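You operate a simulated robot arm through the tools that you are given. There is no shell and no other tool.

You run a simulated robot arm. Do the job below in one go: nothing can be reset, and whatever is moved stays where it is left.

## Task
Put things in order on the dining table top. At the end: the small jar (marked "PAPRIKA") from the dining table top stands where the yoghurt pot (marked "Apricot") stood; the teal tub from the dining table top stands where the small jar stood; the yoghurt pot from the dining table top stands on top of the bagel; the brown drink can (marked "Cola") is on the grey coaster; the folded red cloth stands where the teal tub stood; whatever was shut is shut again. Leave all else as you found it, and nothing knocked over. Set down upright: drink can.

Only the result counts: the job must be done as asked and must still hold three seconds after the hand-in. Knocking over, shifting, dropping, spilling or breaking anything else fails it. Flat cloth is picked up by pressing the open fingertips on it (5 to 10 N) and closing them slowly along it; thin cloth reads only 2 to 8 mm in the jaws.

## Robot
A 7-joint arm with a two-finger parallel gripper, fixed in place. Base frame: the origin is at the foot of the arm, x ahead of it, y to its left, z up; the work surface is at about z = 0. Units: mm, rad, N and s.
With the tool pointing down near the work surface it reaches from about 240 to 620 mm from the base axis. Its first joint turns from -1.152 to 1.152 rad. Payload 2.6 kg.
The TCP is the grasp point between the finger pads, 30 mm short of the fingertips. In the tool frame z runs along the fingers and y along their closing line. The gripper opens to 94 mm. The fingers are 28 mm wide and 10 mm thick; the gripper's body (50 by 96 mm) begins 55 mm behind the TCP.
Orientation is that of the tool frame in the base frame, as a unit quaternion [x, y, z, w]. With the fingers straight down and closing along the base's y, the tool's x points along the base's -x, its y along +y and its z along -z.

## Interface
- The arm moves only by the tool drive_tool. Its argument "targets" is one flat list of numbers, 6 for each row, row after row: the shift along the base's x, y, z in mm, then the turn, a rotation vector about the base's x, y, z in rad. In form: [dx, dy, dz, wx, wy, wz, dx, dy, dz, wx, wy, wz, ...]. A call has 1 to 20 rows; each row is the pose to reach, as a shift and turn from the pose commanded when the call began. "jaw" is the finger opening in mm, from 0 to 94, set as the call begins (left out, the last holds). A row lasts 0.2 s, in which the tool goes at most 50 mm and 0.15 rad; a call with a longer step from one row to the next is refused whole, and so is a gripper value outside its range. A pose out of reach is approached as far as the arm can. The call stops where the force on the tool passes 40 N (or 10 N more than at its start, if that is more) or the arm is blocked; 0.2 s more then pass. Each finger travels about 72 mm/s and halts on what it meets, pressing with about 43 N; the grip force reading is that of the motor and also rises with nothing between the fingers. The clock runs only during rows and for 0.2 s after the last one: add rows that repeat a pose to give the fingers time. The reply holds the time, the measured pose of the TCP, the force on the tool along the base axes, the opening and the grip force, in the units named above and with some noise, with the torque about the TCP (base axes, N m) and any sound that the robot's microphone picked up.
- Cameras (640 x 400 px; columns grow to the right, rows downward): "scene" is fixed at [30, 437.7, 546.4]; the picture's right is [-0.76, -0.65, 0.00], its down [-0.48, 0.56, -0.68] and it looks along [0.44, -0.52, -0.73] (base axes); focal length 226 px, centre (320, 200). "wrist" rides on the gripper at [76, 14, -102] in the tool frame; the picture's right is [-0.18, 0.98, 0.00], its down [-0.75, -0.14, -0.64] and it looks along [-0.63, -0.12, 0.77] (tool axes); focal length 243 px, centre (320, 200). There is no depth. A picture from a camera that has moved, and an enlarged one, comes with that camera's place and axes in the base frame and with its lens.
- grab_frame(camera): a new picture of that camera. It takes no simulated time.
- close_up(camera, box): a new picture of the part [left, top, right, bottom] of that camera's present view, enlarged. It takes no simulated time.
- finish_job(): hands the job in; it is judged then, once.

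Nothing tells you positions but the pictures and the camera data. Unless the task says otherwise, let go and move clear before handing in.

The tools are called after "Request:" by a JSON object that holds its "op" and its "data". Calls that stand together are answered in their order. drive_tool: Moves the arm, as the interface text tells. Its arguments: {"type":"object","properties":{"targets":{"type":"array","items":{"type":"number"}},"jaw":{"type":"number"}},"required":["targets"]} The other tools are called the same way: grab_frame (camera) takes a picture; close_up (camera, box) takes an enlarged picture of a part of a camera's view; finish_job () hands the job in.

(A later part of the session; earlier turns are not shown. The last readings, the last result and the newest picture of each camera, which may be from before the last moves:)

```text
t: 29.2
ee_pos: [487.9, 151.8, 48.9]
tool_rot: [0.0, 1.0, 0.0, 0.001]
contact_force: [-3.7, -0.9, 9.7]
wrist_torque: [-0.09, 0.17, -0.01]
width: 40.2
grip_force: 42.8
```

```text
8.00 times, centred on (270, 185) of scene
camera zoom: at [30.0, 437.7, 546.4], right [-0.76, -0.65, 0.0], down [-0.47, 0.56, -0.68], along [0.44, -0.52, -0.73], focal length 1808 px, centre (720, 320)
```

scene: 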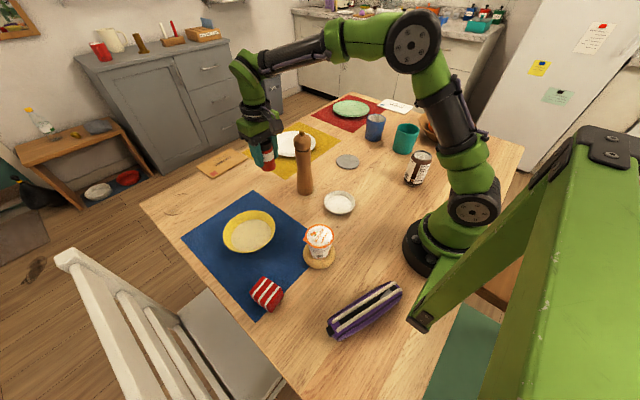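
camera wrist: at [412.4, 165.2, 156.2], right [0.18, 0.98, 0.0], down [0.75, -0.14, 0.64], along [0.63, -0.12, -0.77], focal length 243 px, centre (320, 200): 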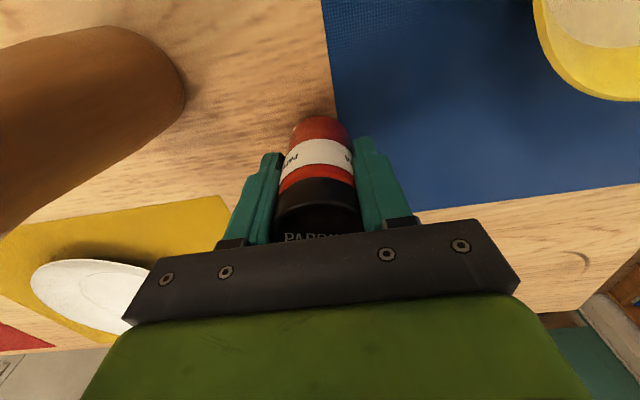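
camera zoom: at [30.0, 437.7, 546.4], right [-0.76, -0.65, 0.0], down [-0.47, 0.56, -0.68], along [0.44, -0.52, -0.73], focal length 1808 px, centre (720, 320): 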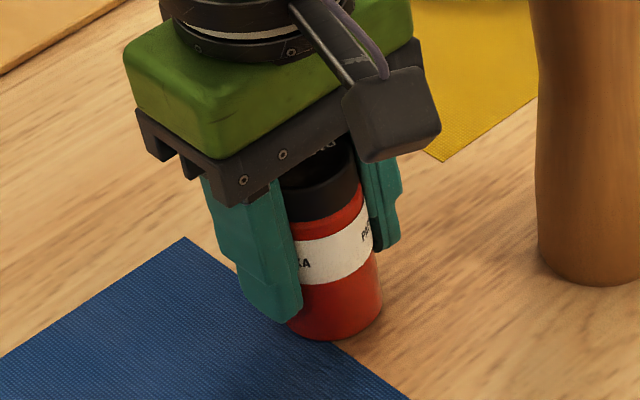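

The jar is down with about 10 N. I'll open the fingers, check it stands, and then rise.

Request:
{"op": "drive_tool", "data": {"targets": [0, 0, 0.3, 0, 0, 0, 0, 0, 0.3, 0, 0, 0, 0, 0, 0.3, 0, 0, 0], "jaw": 60}}

Request:
{"op": "grab_frame", "data": {"camera": "wrist"}}

Request:
{"op": "drive_tool", "data": {"targets": [0, 0, 15, 0, 0, 0, 0, 0, 45, 0, 0, 0, 0, 0, 90, 0, 0, 0, 0, 0, 130, 0, 0, 0, 0, 0, 130, 0, 0, 0], "jaw": 60}}

Request:
{"op": "grab_frame", "data": {"camera": "wrist"}}

Request:
{"op": "close_up", "data": {"camera": "scene", "box": [230, 150, 326, 210]}}

```text
t: 30.0
ee_pos: [489.9, 150.7, 48.2]
tool_rot: [0.0, 1.0, 0.0, 0.0]
contact_force: [0.5, 0.1, 0.2]
wrist_torque: [0.0, 0.01, 0.02]
width: 59.9
grip_force: 0.1
```

```text
taken
camera wrist: at [413.6, 165.8, 150.7], right [0.18, 0.98, 0.0], down [0.75, -0.14, 0.64], along [0.63, -0.12, -0.77], focal length 243 px, centre (320, 200)
```

wrist: 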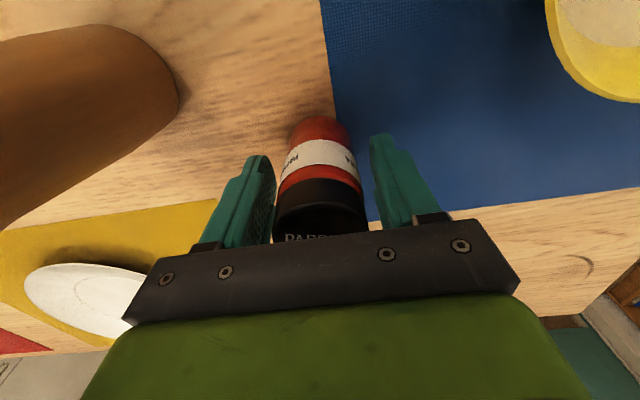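

```text
t: 31.2
ee_pos: [489.6, 151.3, 179.3]
tool_rot: [0.0, 1.0, 0.0, 0.0]
contact_force: [-0.2, 0.3, -1.2]
wrist_torque: [-0.03, 0.01, 0.05]
width: 60.0
grip_force: 0.2
```

```text
taken
camera wrist: at [413.5, 166.4, 281.5], right [0.18, 0.98, 0.0], down [0.75, -0.14, 0.64], along [0.63, -0.12, -0.77], focal length 243 px, centre (320, 200)
```

wrist: 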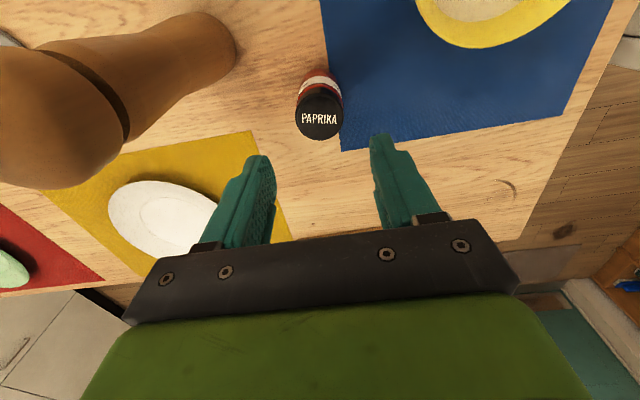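

```text
6.67 times, centred on (278, 180) of scene
camera zoom: at [30.0, 437.7, 546.4], right [-0.76, -0.65, 0.0], down [-0.48, 0.56, -0.68], along [0.44, -0.52, -0.73], focal length 1506 px, centre (600, 333)
```

zoom: 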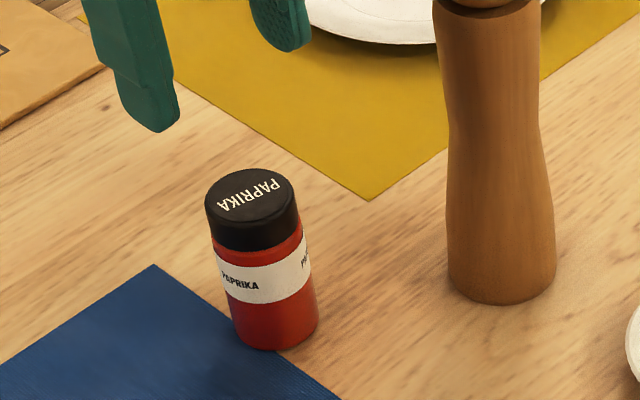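

The jar stands upright where the pot was. Now I'll carry the gripper back around the mill and out toward the teal tub to measure it.

Request:
{"op": "drive_tool", "data": {"targets": [-35, -5, 20, 0, 0, 0, -75, -10, 40, 0, 0, 0, -115, -25, 60, 0, 0, 0, -150, -50, 80, 0, 0, 0, -170, -90, 95, 0, 0, 0, -180, -135, 100, 0, 0, -0.07, -185, -180, 100, 0, 0, -0.14, -190, -225, 100, 0, 0, -0.21, -195, -270, 100, 0, 0, -0.28, -200, -315, 100, 0, 0, -0.36, -205, -360, 100, 0, 0, -0.44, -215, -400, 100, 0, 0, -0.52, -225, -435, 100, 0, 0, -0.6, -225, -435, 100, 0, 0, -0.6], "jaw": 94}}

Request:
{"op": "grab_frame", "data": {"camera": "wrist"}}

Request:
{"op": "grab_frame", "data": {"camera": "scene"}}

```text
t: 34.2
ee_pos: [262.7, -283.9, 279.5]
tool_rot: [0.297, 0.955, 0.0, 0.0]
contact_force: [-0.2, 0.4, -0.2]
wrist_torque: [0.0, 0.01, 0.01]
width: 93.9
grip_force: 0.1
```

```text
taken
camera wrist: at [209.0, -229.4, 380.9], right [0.71, 0.71, 0.0], down [0.54, -0.54, 0.64], along [0.45, -0.45, -0.77], focal length 243 px, centre (320, 200)
```

wrist: 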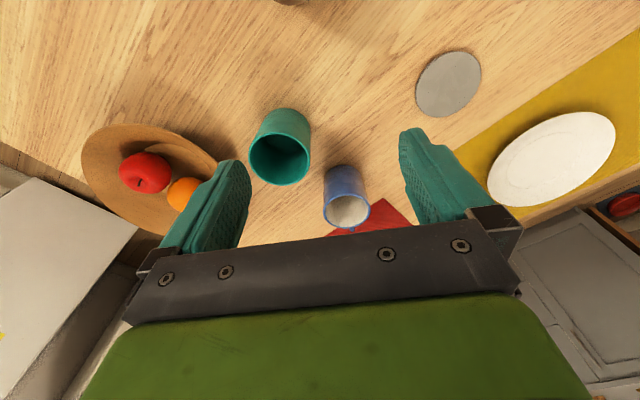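

```text
taken
```

scene: 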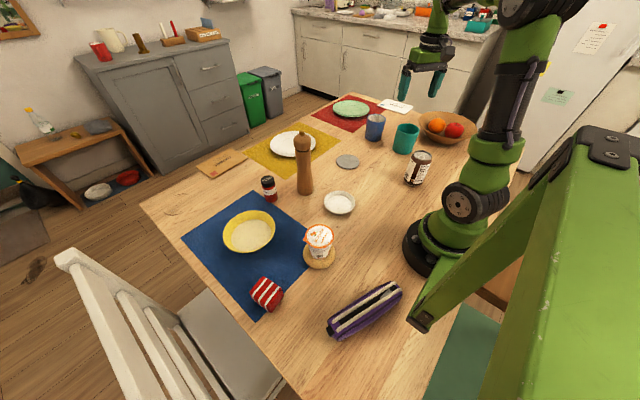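

The teal tub, mug and fruit bowl are all in the wrist view. I'll enlarge the tub to measure its place and width.

Request:
{"op": "close_up", "data": {"camera": "wrist", "box": [224, 95, 352, 195]}}

Request:
{"op": "close_up", "data": {"camera": "scene", "box": [365, 110, 461, 170]}}

```text
4.00 times, centred on (288, 145) of wrist
camera zoom: at [209.0, -229.4, 380.9], right [0.71, 0.71, 0.0], down [0.54, -0.54, 0.64], along [0.45, -0.45, -0.77], focal length 970 px, centre (448, 420)
```

zoom: 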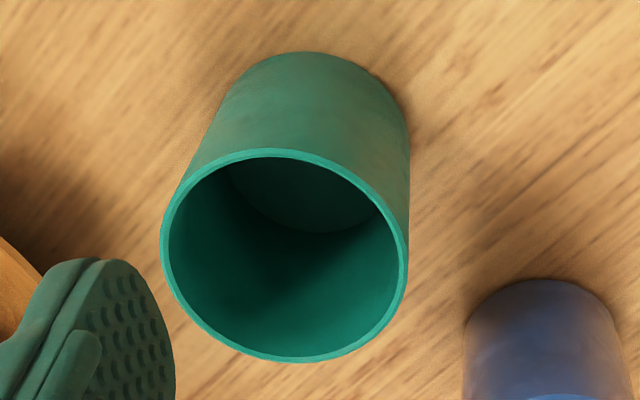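

```text
6.67 times, centred on (413, 140) of scene
camera zoom: at [30.0, 437.7, 546.4], right [-0.76, -0.65, 0.0], down [-0.48, 0.56, -0.68], along [0.44, -0.52, -0.73], focal length 1506 px, centre (-300, 600)
```

zoom: 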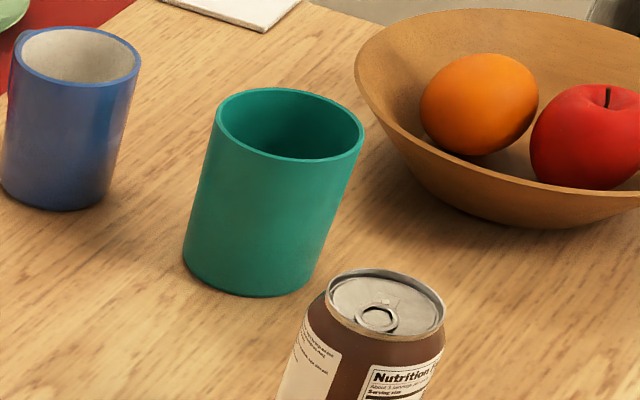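

The tub looks about 86 mm wide and 87 mm tall, centred near (293, -391). That is narrow for the 94 mm jaw, so I'll hover right above it and measure again.

Request:
{"op": "drive_tool", "data": {"targets": [7.4, -27, -30, 0, 0, 0, 14.8, -54, -60, 0, 0, 0, 22.2, -81, -90, 0, 0, 0, 29.5, -107.5, -124, 0, 0, 0, 29.5, -107.5, -124, 0, 0, 0], "jaw": 94}}

Request:
{"op": "grab_frame", "data": {"camera": "wrist"}}

Request:
{"op": "close_up", "data": {"camera": "wrist", "box": [240, 60, 400, 185]}}

```text
t: 35.4
ee_pos: [293.3, -391.7, 154.6]
tool_rot: [0.295, 0.955, 0.001, -0.001]
contact_force: [-0.2, -0.2, 0.1]
wrist_torque: [-0.01, 0.02, 0.0]
width: 94.0
grip_force: 0.1
```

```text
taken
camera wrist: at [239.2, -336.1, 256.1], right [0.71, 0.71, 0.0], down [0.54, -0.54, 0.64], along [0.45, -0.45, -0.77], focal length 243 px, centre (320, 200)
```

wrist: 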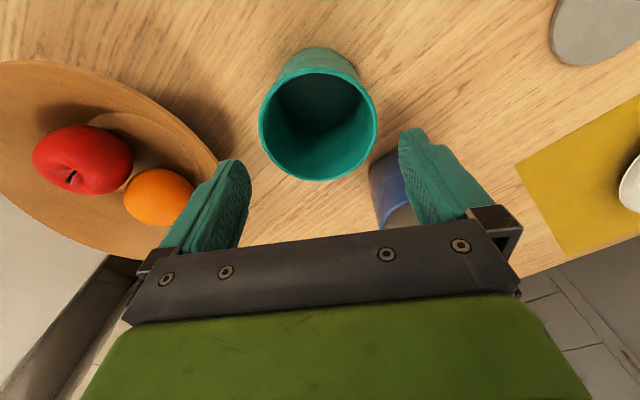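

```text
3.20 times, centred on (320, 122) of wrist
camera zoom: at [239.2, -336.1, 256.1], right [0.71, 0.71, 0.0], down [0.54, -0.54, 0.64], along [0.45, -0.45, -0.77], focal length 776 px, centre (320, 448)
```

zoom: 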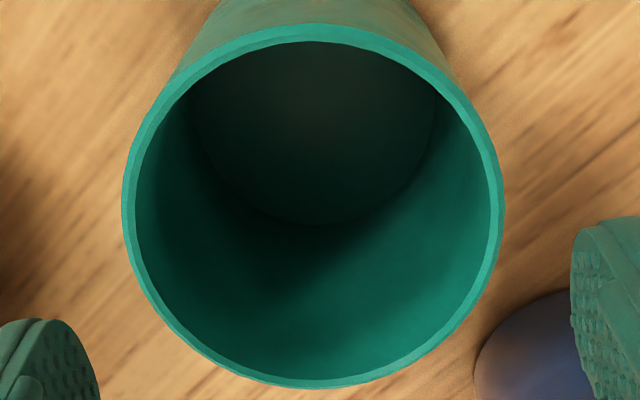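

Two views agree: the rim is about 84 mm wide at z 93, and the tub's centre is near (290.6, -389.5). I'll shift over it and descend slowly with the jaw fully open.

Request:
{"op": "drive_tool", "data": {"targets": [-3.4, 1.2, 0, 0, 0, 0, -3.4, 1.2, -15, 0, 0, 0, -3.4, 1.2, -25, 0, 0, 0, -3.4, 1.2, -25, 0, 0, 0], "jaw": 94}}

Request:
{"op": "grab_frame", "data": {"camera": "wrist"}}

Request:
{"op": "close_up", "data": {"camera": "wrist", "box": [220, 80, 420, 205]}}

```text
t: 36.4
ee_pos: [290.3, -389.0, 129.4]
tool_rot: [0.296, 0.955, 0.001, 0.0]
contact_force: [0.1, 0.4, 0.0]
wrist_torque: [0.01, -0.03, -0.01]
width: 94.1
grip_force: 0.0
```

```text
taken
camera wrist: at [236.1, -334.9, 231.3], right [0.71, 0.71, 0.0], down [0.54, -0.54, 0.64], along [0.45, -0.45, -0.77], focal length 243 px, centre (320, 200)
```

wrist: 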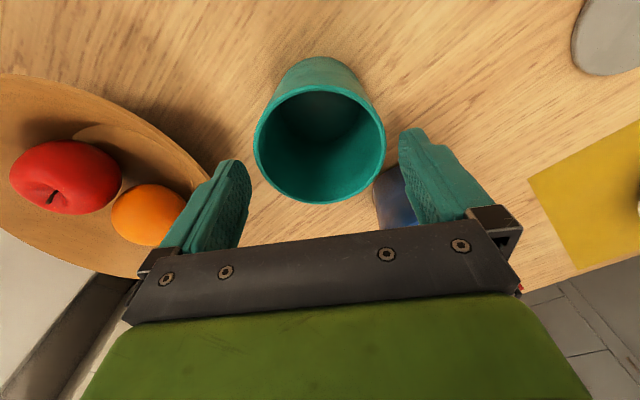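

```text
3.20 times, centred on (320, 142) of wrist
camera zoom: at [236.1, -334.9, 231.3], right [0.71, 0.71, 0.0], down [0.54, -0.54, 0.64], along [0.45, -0.45, -0.77], focal length 776 px, centre (320, 384)
```

zoom: 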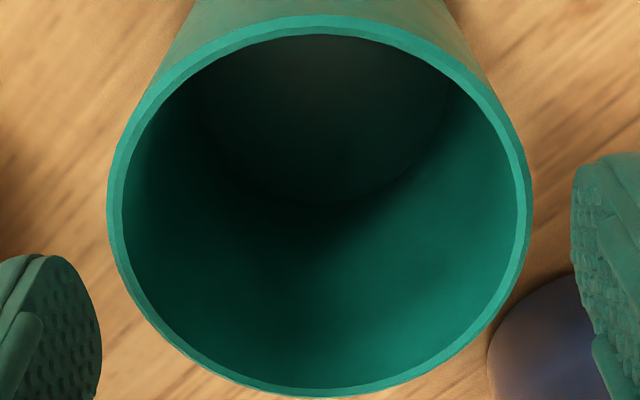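

The tub is centred under the tool with about 5 mm to spare on each side. Descending further with small steps.

Request:
{"op": "drive_tool", "data": {"targets": [0, 0, -8, 0, 0, 0, 0, 0, -16, 0, 0, 0, 0, 0, -24, 0, 0, 0, 0, 0, -32, 0, 0, 0, 0, 0, -40, 0, 0, 0, 0, 0, -48, 0, 0, 0, 0, 0, -57, 0, 0, 0, 0, 0, -57, 0, 0, 0], "jaw": 94}}

Request:
{"op": "grab_frame", "data": {"camera": "wrist"}}

Request:
{"op": "close_up", "data": {"camera": "scene", "box": [350, 90, 470, 165]}}

```text
t: 38.2
ee_pos: [290.9, -389.1, 73.0]
tool_rot: [0.297, 0.955, 0.001, -0.001]
contact_force: [0.0, -0.3, -0.7]
wrist_torque: [0.02, 0.02, 0.01]
width: 94.0
grip_force: 0.1
```

```text
taken
camera wrist: at [235.6, -334.7, 174.2], right [0.71, 0.71, 0.0], down [0.54, -0.54, 0.64], along [0.45, -0.45, -0.77], focal length 243 px, centre (320, 200)
```

wrist: 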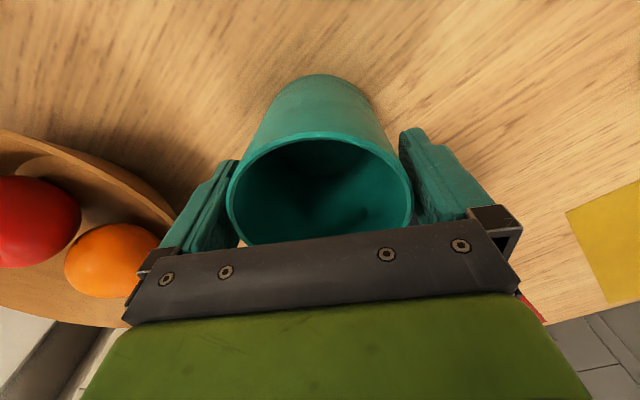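

```text
5.33 times, centred on (410, 128) of scene
camera zoom: at [30.0, 437.7, 546.4], right [-0.76, -0.65, 0.0], down [-0.48, 0.56, -0.68], along [0.44, -0.52, -0.73], focal length 1205 px, centre (-160, 587)
```

zoom: 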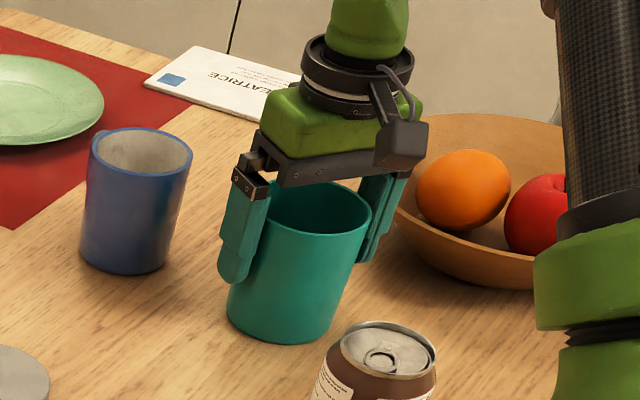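

The fingers straddle the tub with no contact. Closing on it now.

Request:
{"op": "drive_tool", "data": {"targets": [0, 0, 0, 0, 0, 0, 0, 0, 0, 0, 0, 0, 0, 0, 0, 0, 0, 0, 0, 0, 0, 0, 0, 0], "jaw": 72}}

Request:
{"op": "drive_tool", "data": {"targets": [0, 0, 8, 0, 0, 0, 0, 0, 20, 0, 0, 0, 0, 0, 20, 0, 0, 0]}}

Request:
{"op": "grab_frame", "data": {"camera": "wrist"}}

Request:
{"op": "close_up", "data": {"camera": "scene", "box": [350, 90, 470, 165]}}

```text
t: 39.2
ee_pos: [289.7, -389.8, 71.8]
tool_rot: [0.295, 0.955, 0.0, 0.0]
contact_force: [0.3, -0.6, -0.2]
wrist_torque: [0.0, 0.01, 0.03]
width: 83.5
grip_force: 43.5
```

```text
t: 40.0
ee_pos: [289.5, -390.1, 92.5]
tool_rot: [0.295, 0.956, -0.001, 0.0]
contact_force: [-0.4, 0.2, -0.8]
wrist_torque: [-0.04, 0.01, -0.02]
width: 83.6
grip_force: 42.9
```

```text
taken
camera wrist: at [236.2, -334.9, 194.7], right [0.71, 0.71, 0.0], down [0.54, -0.54, 0.64], along [0.45, -0.45, -0.77], focal length 243 px, centre (320, 200)
```

wrist: 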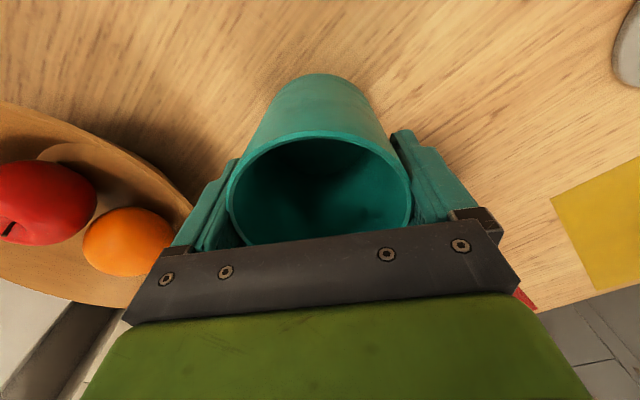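

```text
5.33 times, centred on (410, 128) of scene
camera zoom: at [30.0, 437.7, 546.4], right [-0.76, -0.65, 0.0], down [-0.48, 0.56, -0.68], along [0.44, -0.52, -0.73], focal length 1205 px, centre (-160, 587)
```

zoom: 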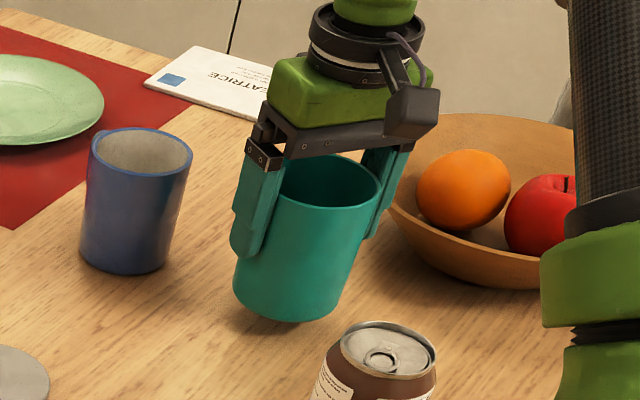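

The tub is off the table, level, and held at 83.5 mm. I'll raise it, swing it inside of the mug, and bring it over the jar's old spot at (531, -250).

Request:
{"op": "drive_tool", "data": {"targets": [0, 0, 40, 0, 0, 0, 0, 10, 75, 0, 0, 0, 5, 40, 97, 0, 0, 0.08, 20, 75, 100, 0, 0, 0.17, 50, 100, 100, 0, 0, 0.26, 85, 115, 100, 0, 0, 0.35, 125, 122, 100, 0, 0, 0.44, 165, 130, 95, 0, 0, 0.52, 205, 136, 80, 0, 0, 0.6, 230, 139, 55, 0, 0, 0.6, 241, 139.7, 30, 0, 0, 0.6, 241, 139.7, 30, 0, 0, 0.6]}}

Request:
{"op": "grab_frame", "data": {"camera": "wrist"}}

Request:
{"op": "grab_frame", "data": {"camera": "scene"}}

```text
t: 42.6
ee_pos: [529.9, -249.4, 123.0]
tool_rot: [0.001, 1.0, 0.0, 0.001]
contact_force: [0.0, 0.1, -0.2]
wrist_torque: [0.02, -0.01, 0.0]
width: 83.3
grip_force: 42.6
```

```text
taken
camera wrist: at [455.3, -234.9, 224.7], right [0.18, 0.98, 0.0], down [0.75, -0.14, 0.64], along [0.63, -0.12, -0.77], focal length 243 px, centre (320, 200)
```

wrist: 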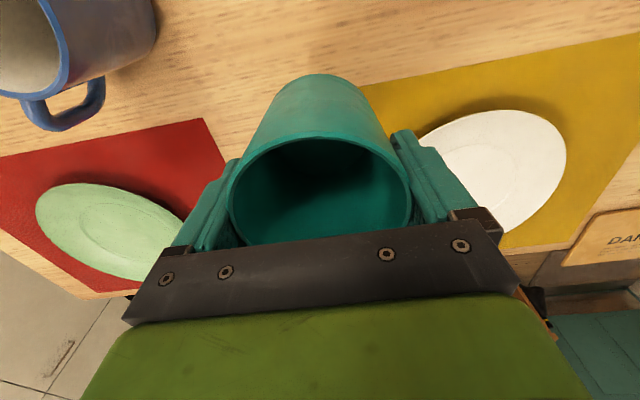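

```text
taken
```

scene: 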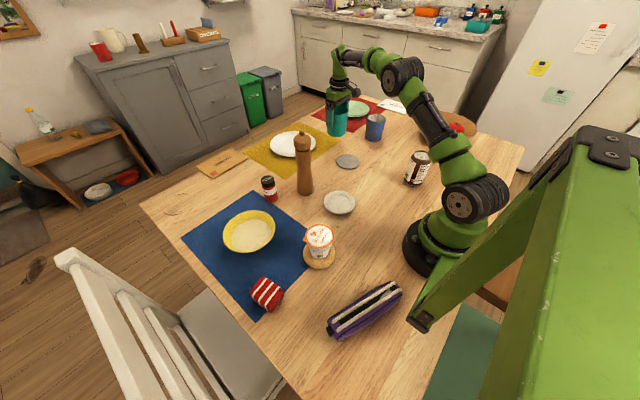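

The tub is above the jar's old spot. Lowering to a few millimetres above the table.

Request:
{"op": "drive_tool", "data": {"targets": [0, -0.5, -20, 0, 0, 0, 0, -0.5, -38, 0, 0, 0, 0, -0.5, -46, 0, 0, 0, 0, -0.5, -46, 0, 0, 0]}}

Request:
{"op": "close_up", "data": {"camera": "scene", "box": [290, 90, 386, 150]}}

```text
t: 43.6
ee_pos: [530.9, -250.6, 77.8]
tool_rot: [0.0, 1.0, 0.0, 0.0]
contact_force: [-0.3, 0.0, -1.0]
wrist_torque: [-0.01, 0.0, -0.02]
width: 83.4
grip_force: 42.8
```

```text
6.67 times, centred on (338, 120) of scene
camera zoom: at [30.0, 437.7, 546.4], right [-0.76, -0.65, 0.0], down [-0.48, 0.56, -0.68], along [0.44, -0.52, -0.73], focal length 1506 px, centre (200, 733)
```

zoom: 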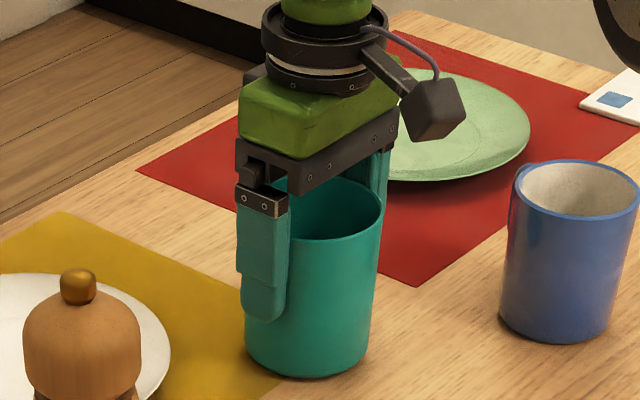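

Request:
{"op": "drive_tool", "data": {"targets": [0, 0, -1.5, 0, 0, 0, 0, 0, -2.5, 0, 0, 0, 0, 0, -3.5, 0, 0, 0]}}

```text
t: 44.4
ee_pos: [530.4, -250.4, 72.3]
tool_rot: [0.001, 1.0, 0.0, 0.0]
contact_force: [0.0, 0.0, -1.0]
wrist_torque: [0.0, 0.03, -0.01]
width: 83.6
grip_force: 43.1
```

The tub is near the surface with no contact yet, so I'll continue in fine steps.

Request:
{"op": "drive_tool", "data": {"targets": [0, 0, -0.6, 0, 0, 0, 0, 0, -1.2, 0, 0, 0]}}

```text
t: 45.0
ee_pos: [530.9, -251.0, 71.4]
tool_rot: [0.0, 1.0, -0.001, 0.0]
contact_force: [-0.7, 0.5, 2.4]
wrist_torque: [0.12, 0.1, 0.04]
width: 83.5
grip_force: 43.0
```

Contact is just starting. Half a millimetre more, then I'll open.

Request:
{"op": "drive_tool", "data": {"targets": [0, 0, -0.4, 0, 0, 0]}}

Request:
{"op": "drive_tool", "data": {"targets": [0, 0, 0, 0, 0, 0, 0, 0, 0, 0, 0, 0, 0, 0, 0, 0, 0, 0], "jaw": 94}}

Request:
{"op": "grab_frame", "data": {"camera": "wrist"}}

Request:
{"op": "close_up", "data": {"camera": "scene", "box": [290, 90, 386, 150]}}

```text
t: 45.4
ee_pos: [530.5, -251.8, 71.4]
tool_rot: [0.0, 1.0, 0.001, 0.001]
contact_force: [-1.2, 0.3, 4.4]
wrist_torque: [0.24, 0.14, 0.01]
width: 83.4
grip_force: 42.9
```

```text
t: 46.2
ee_pos: [531.8, -250.5, 71.9]
tool_rot: [0.0, 1.0, -0.001, 0.0]
contact_force: [-0.1, -0.2, 0.4]
wrist_torque: [0.04, 0.0, 0.03]
width: 93.7
grip_force: 0.0
```

```text
taken
camera wrist: at [455.5, -235.9, 173.5], right [0.18, 0.98, 0.0], down [0.75, -0.14, 0.64], along [0.63, -0.12, -0.77], focal length 243 px, centre (320, 200)
```

wrist: 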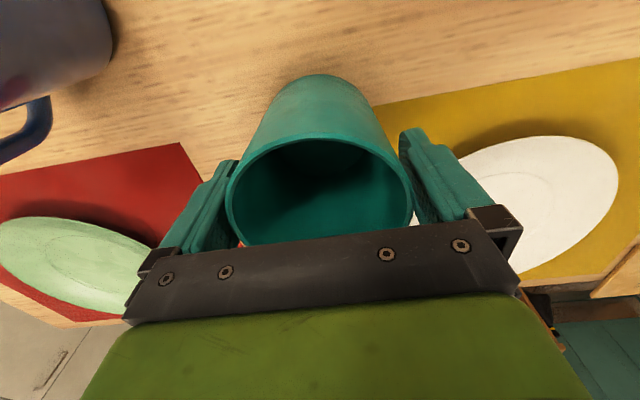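

```text
6.67 times, centred on (338, 120) of scene
camera zoom: at [30.0, 437.7, 546.4], right [-0.76, -0.65, 0.0], down [-0.48, 0.56, -0.68], along [0.44, -0.52, -0.73], focal length 1506 px, centre (200, 733)
```

zoom: 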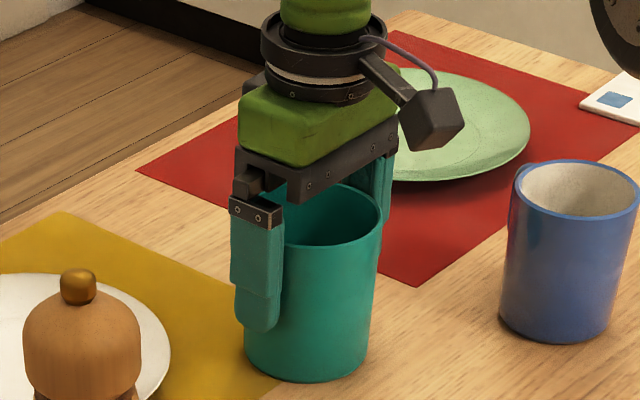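

The tub stands free where the jar was. I'll rise straight up and go to look at the can near the arm's foot.

Request:
{"op": "drive_tool", "data": {"targets": [0, 0, 20, 0, 0, 0, 0, 0, 55, 0, 0, 0, 0, 0, 95, 0, 0, 0, -30, 5, 120, 0, 0, -0.09, -70, 10, 140, 0, 0, -0.18, -110, 15, 160, 0, 0, -0.27, -150, 18, 175, 0, 0, -0.36, -190, 18, 180, 0, 0, -0.46, -230, 18, 180, 0, 0, -0.56, -270, 18, 180, 0, 0, -0.66, -310, 18, 180, 0, 0, -0.76, -340, 12, 180, 0, 0, -0.86, -355, 10, 180, 0, 0, -0.95, -355, 10, 180, 0, 0, -0.95], "jaw": 94}}

Request:
{"op": "grab_frame", "data": {"camera": "wrist"}}

Request:
{"op": "grab_frame", "data": {"camera": "scene"}}

```text
t: 49.2
ee_pos: [175.7, -242.4, 251.9]
tool_rot: [0.458, 0.889, 0.0, 0.001]
contact_force: [0.6, -0.5, -0.8]
wrist_torque: [0.02, 0.02, 0.02]
width: 94.0
grip_force: 0.0
```

```text
taken
camera wrist: at [143.4, -170.3, 353.7], right [0.91, 0.42, 0.0], down [0.32, -0.7, 0.64], along [0.27, -0.58, -0.77], focal length 243 px, centre (320, 200)
```

wrist: 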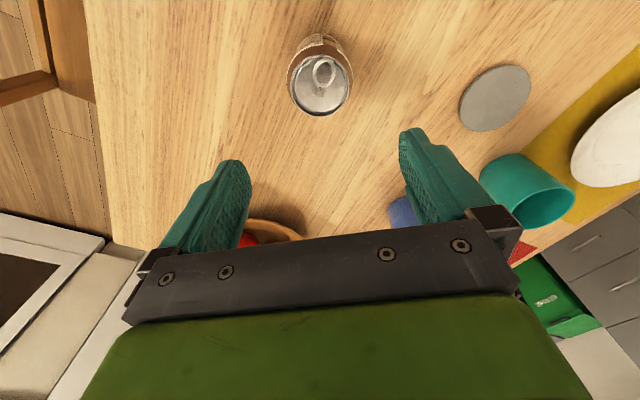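

```text
taken
```

scene: 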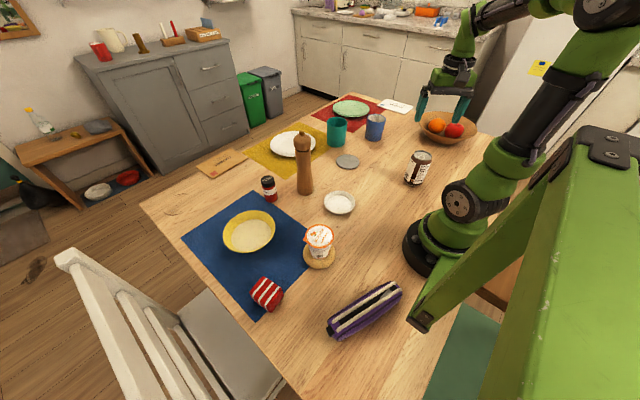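

The can is in view right below the tool. I'll enlarge it to find its centre.

Request:
{"op": "close_up", "data": {"camera": "wrist", "box": [256, 30, 384, 130]}}

Request:
{"op": "close_up", "data": {"camera": "scene", "box": [370, 130, 466, 190]}}

```text
4.00 times, centred on (320, 80) of wrist
camera zoom: at [143.4, -170.3, 353.7], right [0.91, 0.42, 0.0], down [0.32, -0.7, 0.64], along [0.27, -0.58, -0.77], focal length 970 px, centre (320, 680)
```

zoom: 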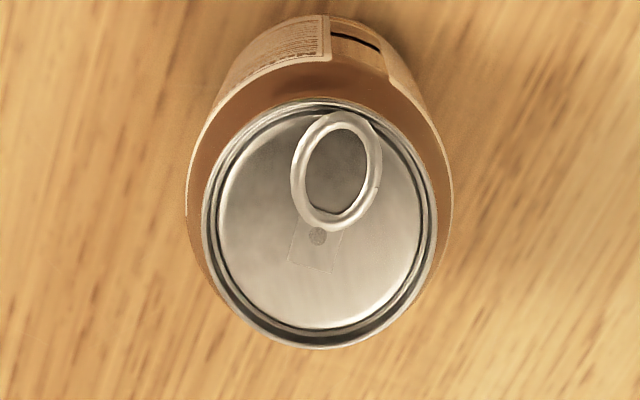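

```text
6.67 times, centred on (418, 160) of scene
camera zoom: at [30.0, 437.7, 546.4], right [-0.76, -0.65, 0.0], down [-0.48, 0.56, -0.68], along [0.44, -0.52, -0.73], focal length 1506 px, centre (-333, 467)
```

zoom: 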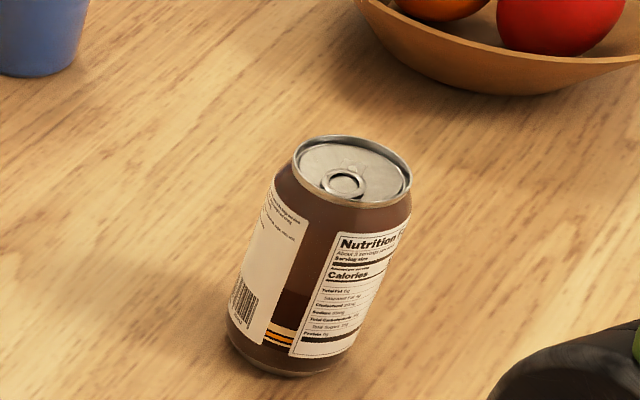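

The can's centre is near (171, -229) with its top at about 116 mm. I'll centre over it and come down to just above the lid to check.

Request:
{"op": "drive_tool", "data": {"targets": [-2.7, 5.8, -15, 0, 0, 0, -5.4, 11.6, -45, 0, 0, 0, -5.4, 11.6, -80, 0, 0, 0, -5.4, 11.6, -95, 0, 0, 0, -5.4, 11.6, -95, 0, 0, 0], "jaw": 94}}

Request:
{"op": "grab_frame", "data": {"camera": "wrist"}}

Request:
{"op": "close_up", "data": {"camera": "wrist", "box": [240, 60, 400, 185]}}

```text
t: 50.4
ee_pos: [170.4, -229.2, 156.6]
tool_rot: [0.457, 0.889, 0.0, 0.0]
contact_force: [-0.1, 0.0, 0.2]
wrist_torque: [0.01, -0.01, 0.02]
width: 94.0
grip_force: 0.0
```

```text
taken
camera wrist: at [138.4, -158.5, 258.3], right [0.91, 0.42, 0.0], down [0.32, -0.7, 0.64], along [0.27, -0.58, -0.77], focal length 243 px, centre (320, 200)
```

wrist: 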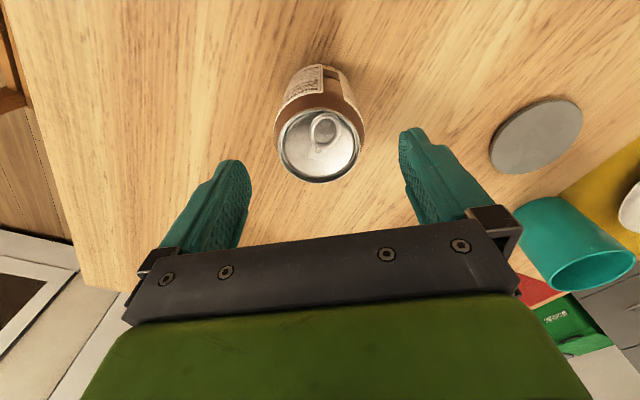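

```text
3.20 times, centred on (320, 122) of wrist
camera zoom: at [138.4, -158.5, 258.3], right [0.91, 0.42, 0.0], down [0.32, -0.7, 0.64], along [0.27, -0.58, -0.77], focal length 776 px, centre (320, 448)
```

zoom: 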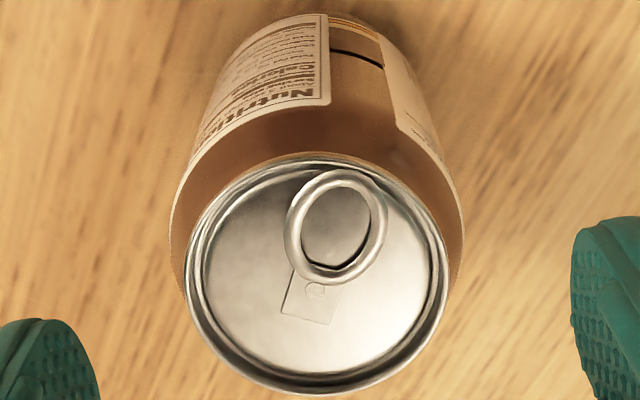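

The can is centred within a millimetre or two. I'll descend around it and close.

Request:
{"op": "drive_tool", "data": {"targets": [-1, 1, -20, 0, 0, 0, -1, 1, -40, 0, 0, 0, -1, 1, -60, 0, 0, 0, -1, 1, -78, 0, 0, 0, -1, 1, -83, 0, 0, 0, -1, 1, -83, 0, 0, 0], "jaw": 94}}

Request:
{"op": "drive_tool", "data": {"targets": [0, 0, 0, 0, 0, 0, 0, 0, 0, 0, 0, 0, 0, 0, 0, 0, 0, 0, 0, 0, 0, 0, 0, 0], "jaw": 55}}

Request:
{"op": "grab_frame", "data": {"camera": "wrist"}}

Request:
{"op": "close_up", "data": {"camera": "scene", "box": [370, 110, 466, 190]}}

```text
t: 51.8
ee_pos: [170.0, -227.6, 72.6]
tool_rot: [0.458, 0.889, 0.0, 0.001]
contact_force: [0.2, -0.1, 1.0]
wrist_torque: [0.01, -0.02, -0.01]
width: 94.0
grip_force: 0.2
```

```text
t: 52.8
ee_pos: [170.3, -227.8, 72.9]
tool_rot: [0.457, 0.889, 0.0, 0.002]
contact_force: [-0.1, -1.9, 0.6]
wrist_torque: [0.0, -0.01, 0.02]
width: 66.1
grip_force: 42.7
```

```text
taken
camera wrist: at [138.1, -157.2, 175.2], right [0.91, 0.42, 0.0], down [0.32, -0.7, 0.64], along [0.27, -0.58, -0.77], focal length 243 px, centre (320, 200)
```

wrist: 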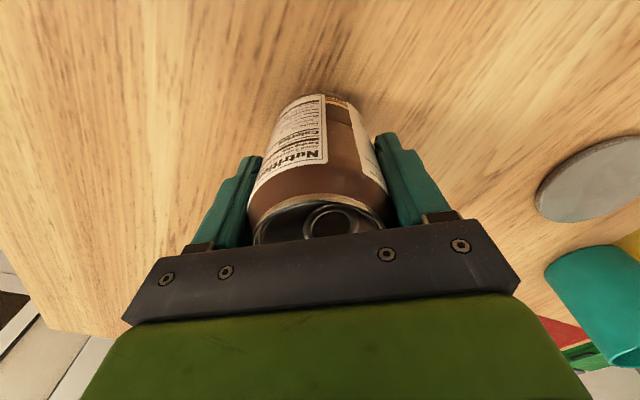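

```text
5.00 times, centred on (418, 150) of scene
camera zoom: at [30.0, 437.7, 546.4], right [-0.76, -0.65, 0.0], down [-0.48, 0.56, -0.68], along [0.44, -0.52, -0.73], focal length 1130 px, centre (-170, 450)
```

zoom: 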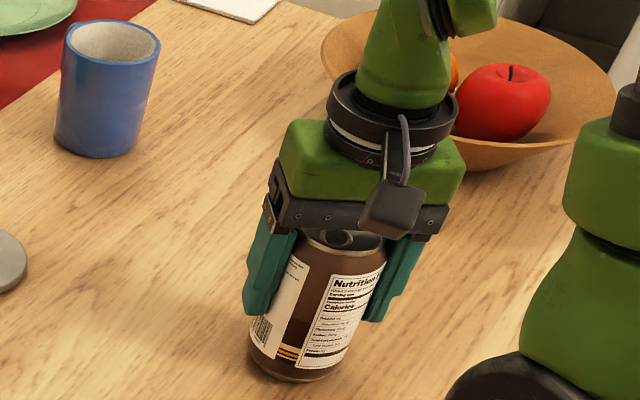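

The can is held at 66 mm. I'll lift it and carry it over to the coaster.

Request:
{"op": "drive_tool", "data": {"targets": [0, 0, 15, 0, 0, 0, 0, 0, 50, 0, 0, 0, 10, 3, 80, 0, 0, 0.08, 45, 11, 85, 0, 0, 0.16, 85, 21, 85, 0, 0, 0.24, 125, 31, 85, 0, 0, 0.32, 165, 41, 85, 0, 0, 0.4, 200, 50, 85, 0, 0, 0.48, 235.5, 58.8, 85, 0, 0, 0.55, 235.5, 58.8, 85, 0, 0, 0.55]}}

Request:
{"op": "grab_frame", "data": {"camera": "wrist"}}

Request:
{"op": "grab_frame", "data": {"camera": "scene"}}

```text
t: 55.0
ee_pos: [406.2, -168.2, 159.8]
tool_rot: [0.197, 0.98, -0.001, 0.0]
contact_force: [0.6, 0.0, -3.2]
wrist_torque: [0.0, -0.01, 0.02]
width: 66.0
grip_force: 42.8
```

```text
taken
camera wrist: at [341.6, -125.7, 261.7], right [0.55, 0.83, 0.0], down [0.64, -0.42, 0.64], along [0.54, -0.35, -0.77], focal length 243 px, centre (320, 200)
```

wrist: 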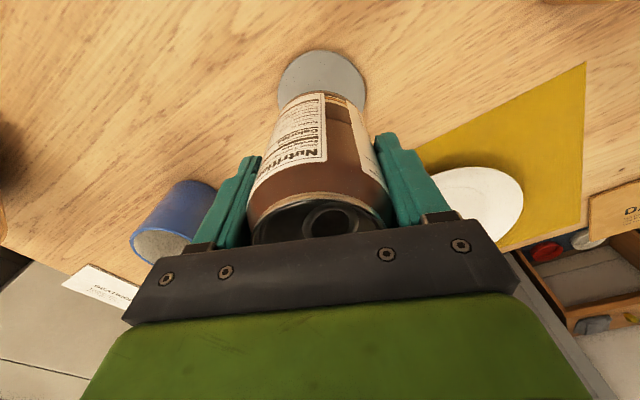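

```text
taken
```

scene: 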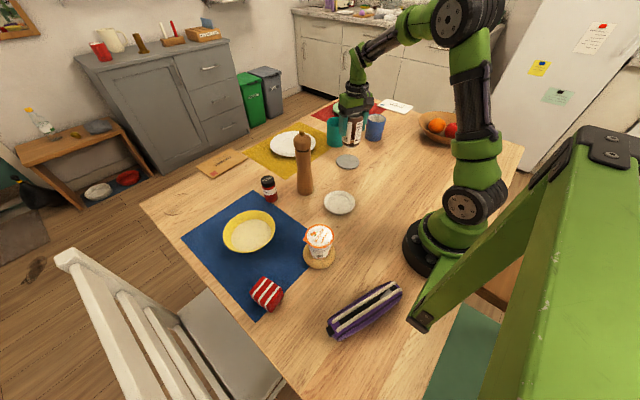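

The coaster shows beyond the can. I'll enlarge it to line the can up exactly.

Request:
{"op": "close_up", "data": {"camera": "wrist", "box": [256, 40, 384, 120]}}

```text
5.00 times, centred on (320, 80) of wrist
camera zoom: at [341.6, -125.7, 261.7], right [0.55, 0.83, 0.0], down [0.64, -0.42, 0.64], along [0.54, -0.35, -0.77], focal length 1213 px, centre (320, 800)
```

zoom: 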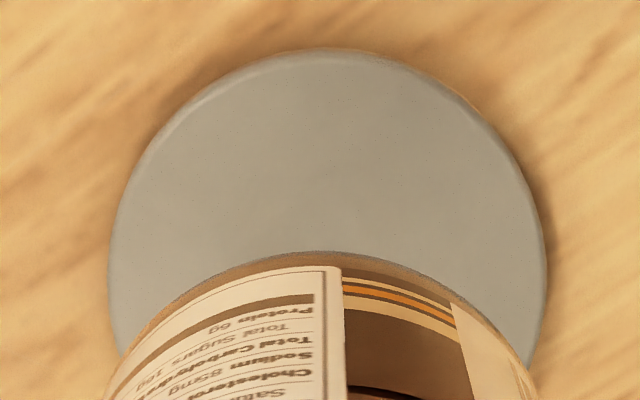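

The can should move about 3 to 4 mm outward to be centred on the coaster. I'll make that shift and lower it to just above.

Request:
{"op": "drive_tool", "data": {"targets": [3.4, -0.9, -15, 0, 0, 0, 3.4, -0.9, -45, 0, 0, 0, 3.4, -0.9, -68, 0, 0, 0, 3.4, -0.9, -76, 0, 0, 0, 3.4, -0.9, -76, 0, 0, 0]}}

Request:
{"op": "close_up", "data": {"camera": "scene", "box": [300, 115, 396, 175]}}

Request:
{"op": "close_up", "data": {"camera": "wrist", "box": [256, 60, 384, 140]}}

```text
t: 56.2
ee_pos: [409.0, -169.8, 82.7]
tool_rot: [0.198, 0.98, 0.0, 0.0]
contact_force: [0.0, 0.2, -2.9]
wrist_torque: [0.0, 0.0, 0.02]
width: 65.7
grip_force: 42.7
```

```text
6.67 times, centred on (348, 145) of scene
camera zoom: at [30.0, 437.7, 546.4], right [-0.76, -0.65, 0.0], down [-0.48, 0.56, -0.68], along [0.44, -0.52, -0.73], focal length 1506 px, centre (133, 567)
```

zoom: 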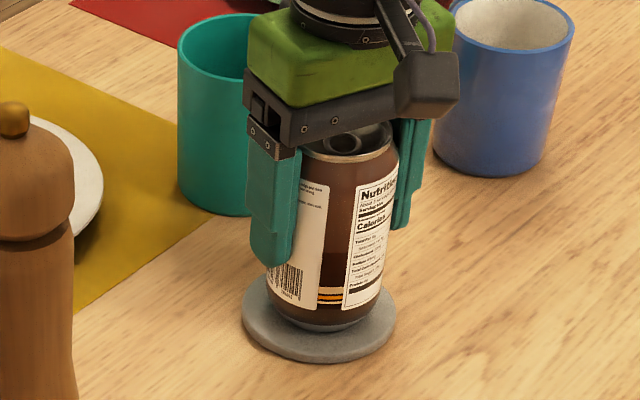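

```text
5.00 times, centred on (320, 100) of wrist
camera zoom: at [344.7, -126.7, 184.7], right [0.55, 0.83, 0.0], down [0.64, -0.42, 0.64], along [0.53, -0.35, -0.77], focal length 1213 px, centre (320, 700)
```

zoom: 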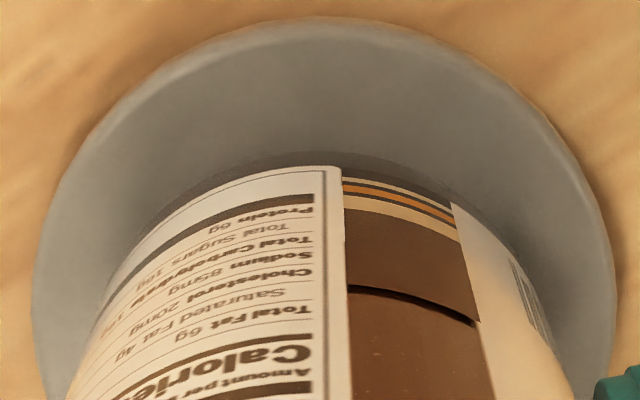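

The can is centred over the coaster. Lowering in fine steps.

Request:
{"op": "drive_tool", "data": {"targets": [0, 0, -1, 0, 0, 0, 0, 0, -2, 0, 0, 0]}}

Request:
{"op": "drive_tool", "data": {"targets": [0, 0, -0.7, 0, 0, 0, 0, 0, -1.4, 0, 0, 0]}}

```text
t: 56.8
ee_pos: [409.8, -170.0, 81.8]
tool_rot: [0.199, 0.98, -0.001, 0.001]
contact_force: [-2.5, 1.5, 3.8]
wrist_torque: [0.15, 0.3, 0.0]
width: 65.9
grip_force: 43.2
```

```text
t: 57.4
ee_pos: [408.8, -170.2, 80.7]
tool_rot: [0.199, 0.98, -0.001, 0.001]
contact_force: [-5.8, 1.8, 20.7]
wrist_torque: [0.19, 0.52, -0.02]
width: 65.9
grip_force: 42.9
```

The can has landed with about 20 N. I'll ease up slightly, open, and check.

Request:
{"op": "drive_tool", "data": {"targets": [0, 0, 0.9, 0, 0, 0, 0, 0, 0.9, 0, 0, 0]}}

Request:
{"op": "drive_tool", "data": {"targets": [0, 0, 0, 0, 0, 0, 0, 0, 0, 0, 0, 0, 0, 0, 0, 0, 0, 0], "jaw": 86}}

Request:
{"op": "close_up", "data": {"camera": "scene", "box": [300, 115, 396, 175]}}

Request:
{"op": "grab_frame", "data": {"camera": "wrist"}}

```text
t: 58.0
ee_pos: [409.3, -170.8, 79.9]
tool_rot: [0.198, 0.98, 0.0, 0.001]
contact_force: [2.1, 0.0, 14.9]
wrist_torque: [0.03, -0.09, -0.02]
width: 65.7
grip_force: 43.0
```

```text
t: 58.8
ee_pos: [408.9, -170.5, 80.1]
tool_rot: [0.198, 0.98, 0.0, 0.0]
contact_force: [0.1, -0.4, 0.5]
wrist_torque: [-0.01, 0.01, -0.01]
width: 85.7
grip_force: 0.1
```

```text
6.67 times, centred on (348, 145) of scene
camera zoom: at [30.0, 437.7, 546.4], right [-0.76, -0.65, 0.0], down [-0.48, 0.56, -0.68], along [0.44, -0.52, -0.73], focal length 1506 px, centre (133, 567)
```

zoom: 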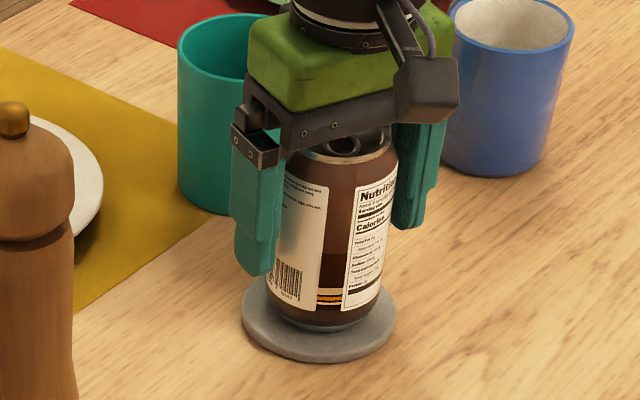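

```text
taken
camera wrist: at [344.7, -127.1, 182.0], right [0.55, 0.83, 0.0], down [0.64, -0.42, 0.64], along [0.53, -0.35, -0.77], focal length 243 px, centre (320, 200)
```

wrist: 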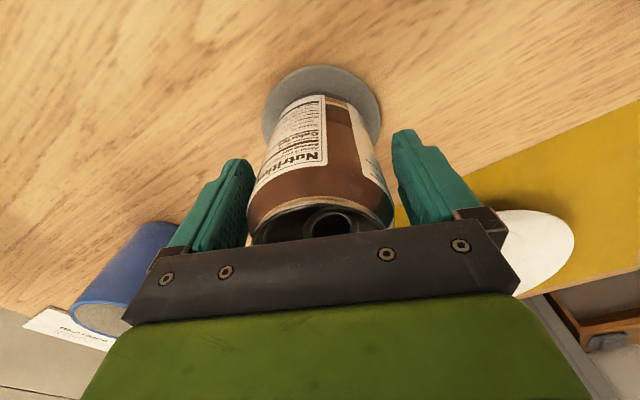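

The can stands on the coaster. I'll rise straight up and travel around to the red cloth at the other end of the table.

Request:
{"op": "drive_tool", "data": {"targets": [0, 0, 20, 0, 0, 0, 0, 0, 55, 0, 0, 0, 0, 0, 95, 0, 0, 0, -35, 25, 120, 0, 0, 0.09, -60, 50, 150, 0, 0, 0.18, -80, 85, 175, 0, 0, 0.27, -90, 125, 190, 0, 0, 0.36, -97, 170, 200, 0, 0, 0.45, -102, 215, 200, 0, 0, 0.55, -106, 260, 200, 0, 0, 0.65, -115, 300, 200, 0, 0, 0.75, -130, 340, 200, 0, 0, 0.85, -150, 375, 200, 0, 0, 0.95, -175, 410, 200, 0, 0, 1.05, -205, 445, 200, 0, 0, 1.15, -209, 460, 200, 0, 0, 1.2, -209, 460, 200, 0, 0, 1.2], "jaw": 94}}

Request:
{"op": "grab_frame", "data": {"camera": "wrist"}}

Request:
{"op": "grab_frame", "data": {"camera": "scene"}}

```text
t: 62.4
ee_pos: [198.8, 289.2, 279.8]
tool_rot: [-0.39, 0.921, 0.001, 0.0]
contact_force: [0.7, -0.1, -0.2]
wrist_torque: [0.01, -0.01, 0.0]
width: 93.8
grip_force: 0.1
```

```text
taken
camera wrist: at [136.8, 245.9, 381.5], right [-0.58, 0.82, 0.0], down [0.63, 0.44, 0.64], along [0.52, 0.37, -0.77], focal length 243 px, centre (320, 200)
```

wrist: 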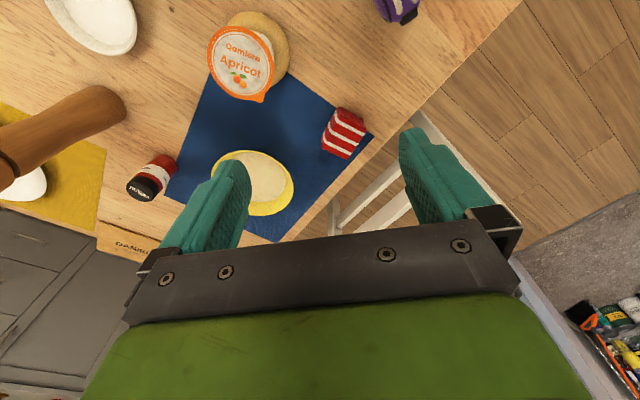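

```text
taken
```

scene: 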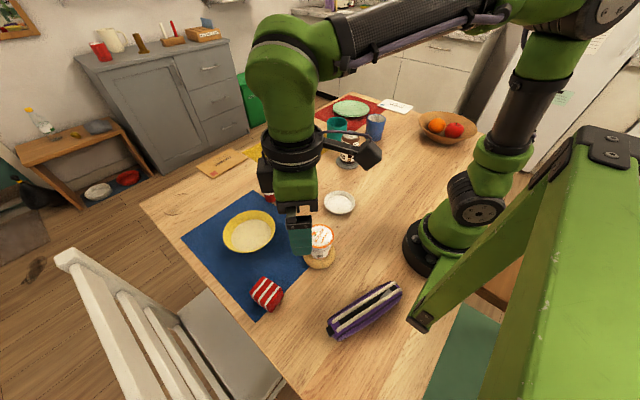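

The striped red bundle stands at the mat's far corner near the table edge. I'll enlarge it from both cameras.

Request:
{"op": "close_up", "data": {"camera": "wrist", "box": [296, 90, 392, 170]}}

Request:
{"op": "close_up", "data": {"camera": "scene", "box": [228, 265, 308, 325]}}

```text
5.00 times, centred on (344, 130) of wrist
camera zoom: at [136.8, 245.9, 381.5], right [-0.58, 0.82, 0.0], down [0.63, 0.44, 0.64], along [0.52, 0.37, -0.77], focal length 1213 px, centre (200, 550)
```

zoom: 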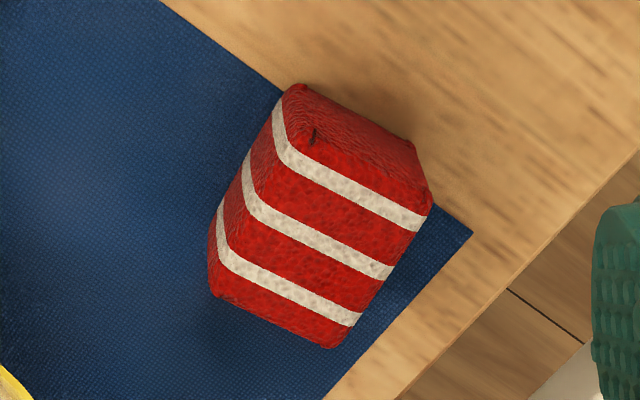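

```text
6.67 times, centred on (268, 295) of scene
camera zoom: at [30.0, 437.7, 546.4], right [-0.76, -0.65, 0.0], down [-0.48, 0.56, -0.68], along [0.44, -0.52, -0.73], focal length 1506 px, centre (667, -433)
```

zoom: 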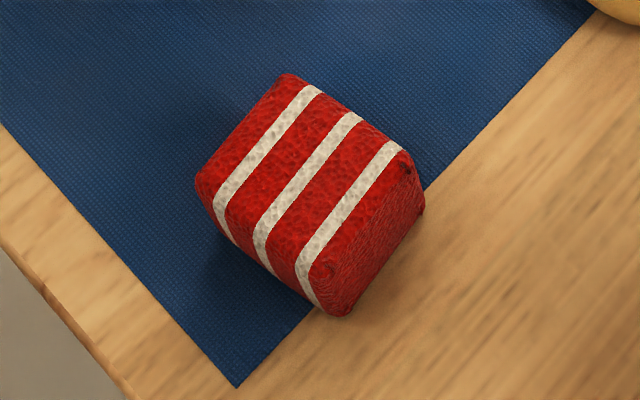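

The bundle is about 51 x 42 mm and 45 mm tall, centred near (248, 370) and turned roughly 7 degrees. I'll hover over it with the fingers lined up on its narrow sides.

Request:
{"op": "drive_tool", "data": {"targets": [8.1, 13.4, -20, 0, 0, -0.11, 16.2, 26.8, -45, 0, 0, -0.22, 24.3, 40.2, -70, 0, 0, -0.33, 32.4, 53.6, -95, 0, 0, -0.44, 40.5, 67, -120, 0, 0, -0.55, 48.7, 80.5, -150, 0, 0, -0.67, 48.7, 80.5, -150, 0, 0, -0.67], "jaw": 94}}

Request:
{"op": "grab_frame", "data": {"camera": "wrist"}}

Request:
{"op": "close_up", "data": {"camera": "wrist", "box": [260, 70, 388, 170]}}

Request:
{"op": "grab_frame", "data": {"camera": "scene"}}

```text
t: 64.0
ee_pos: [248.5, 370.7, 128.5]
tool_rot: [-0.064, 0.998, 0.0, 0.0]
contact_force: [0.2, 0.1, -0.1]
wrist_torque: [0.0, -0.02, 0.0]
width: 94.2
grip_force: 0.1
```

```text
taken
camera wrist: at [171.7, 375.4, 231.2], right [0.06, 1.0, 0.0], down [0.77, -0.04, 0.64], along [0.64, -0.04, -0.77], focal length 243 px, centre (320, 200)
```

wrist: 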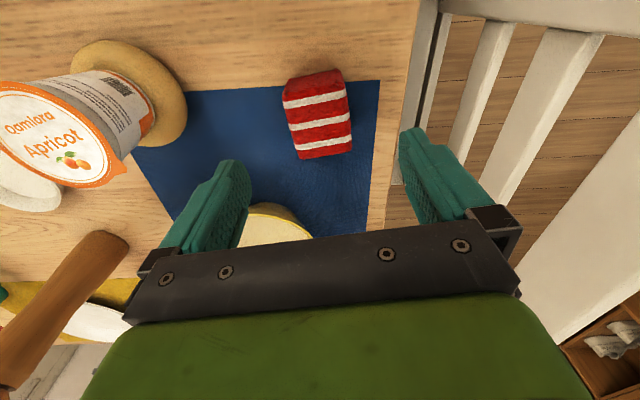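

```text
4.00 times, centred on (324, 120) of wrist
camera zoom: at [171.7, 375.4, 231.2], right [0.06, 1.0, 0.0], down [0.77, -0.04, 0.64], along [0.64, -0.04, -0.77], focal length 970 px, centre (304, 520)
```

zoom: 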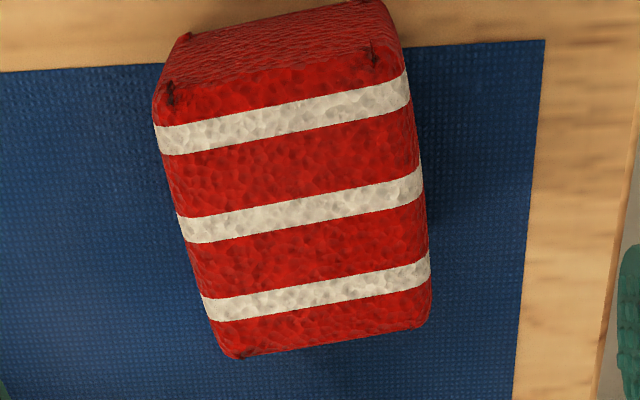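

```text
taken
```

scene: 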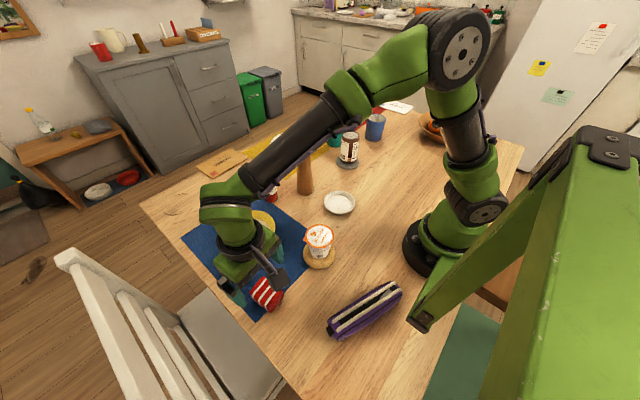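

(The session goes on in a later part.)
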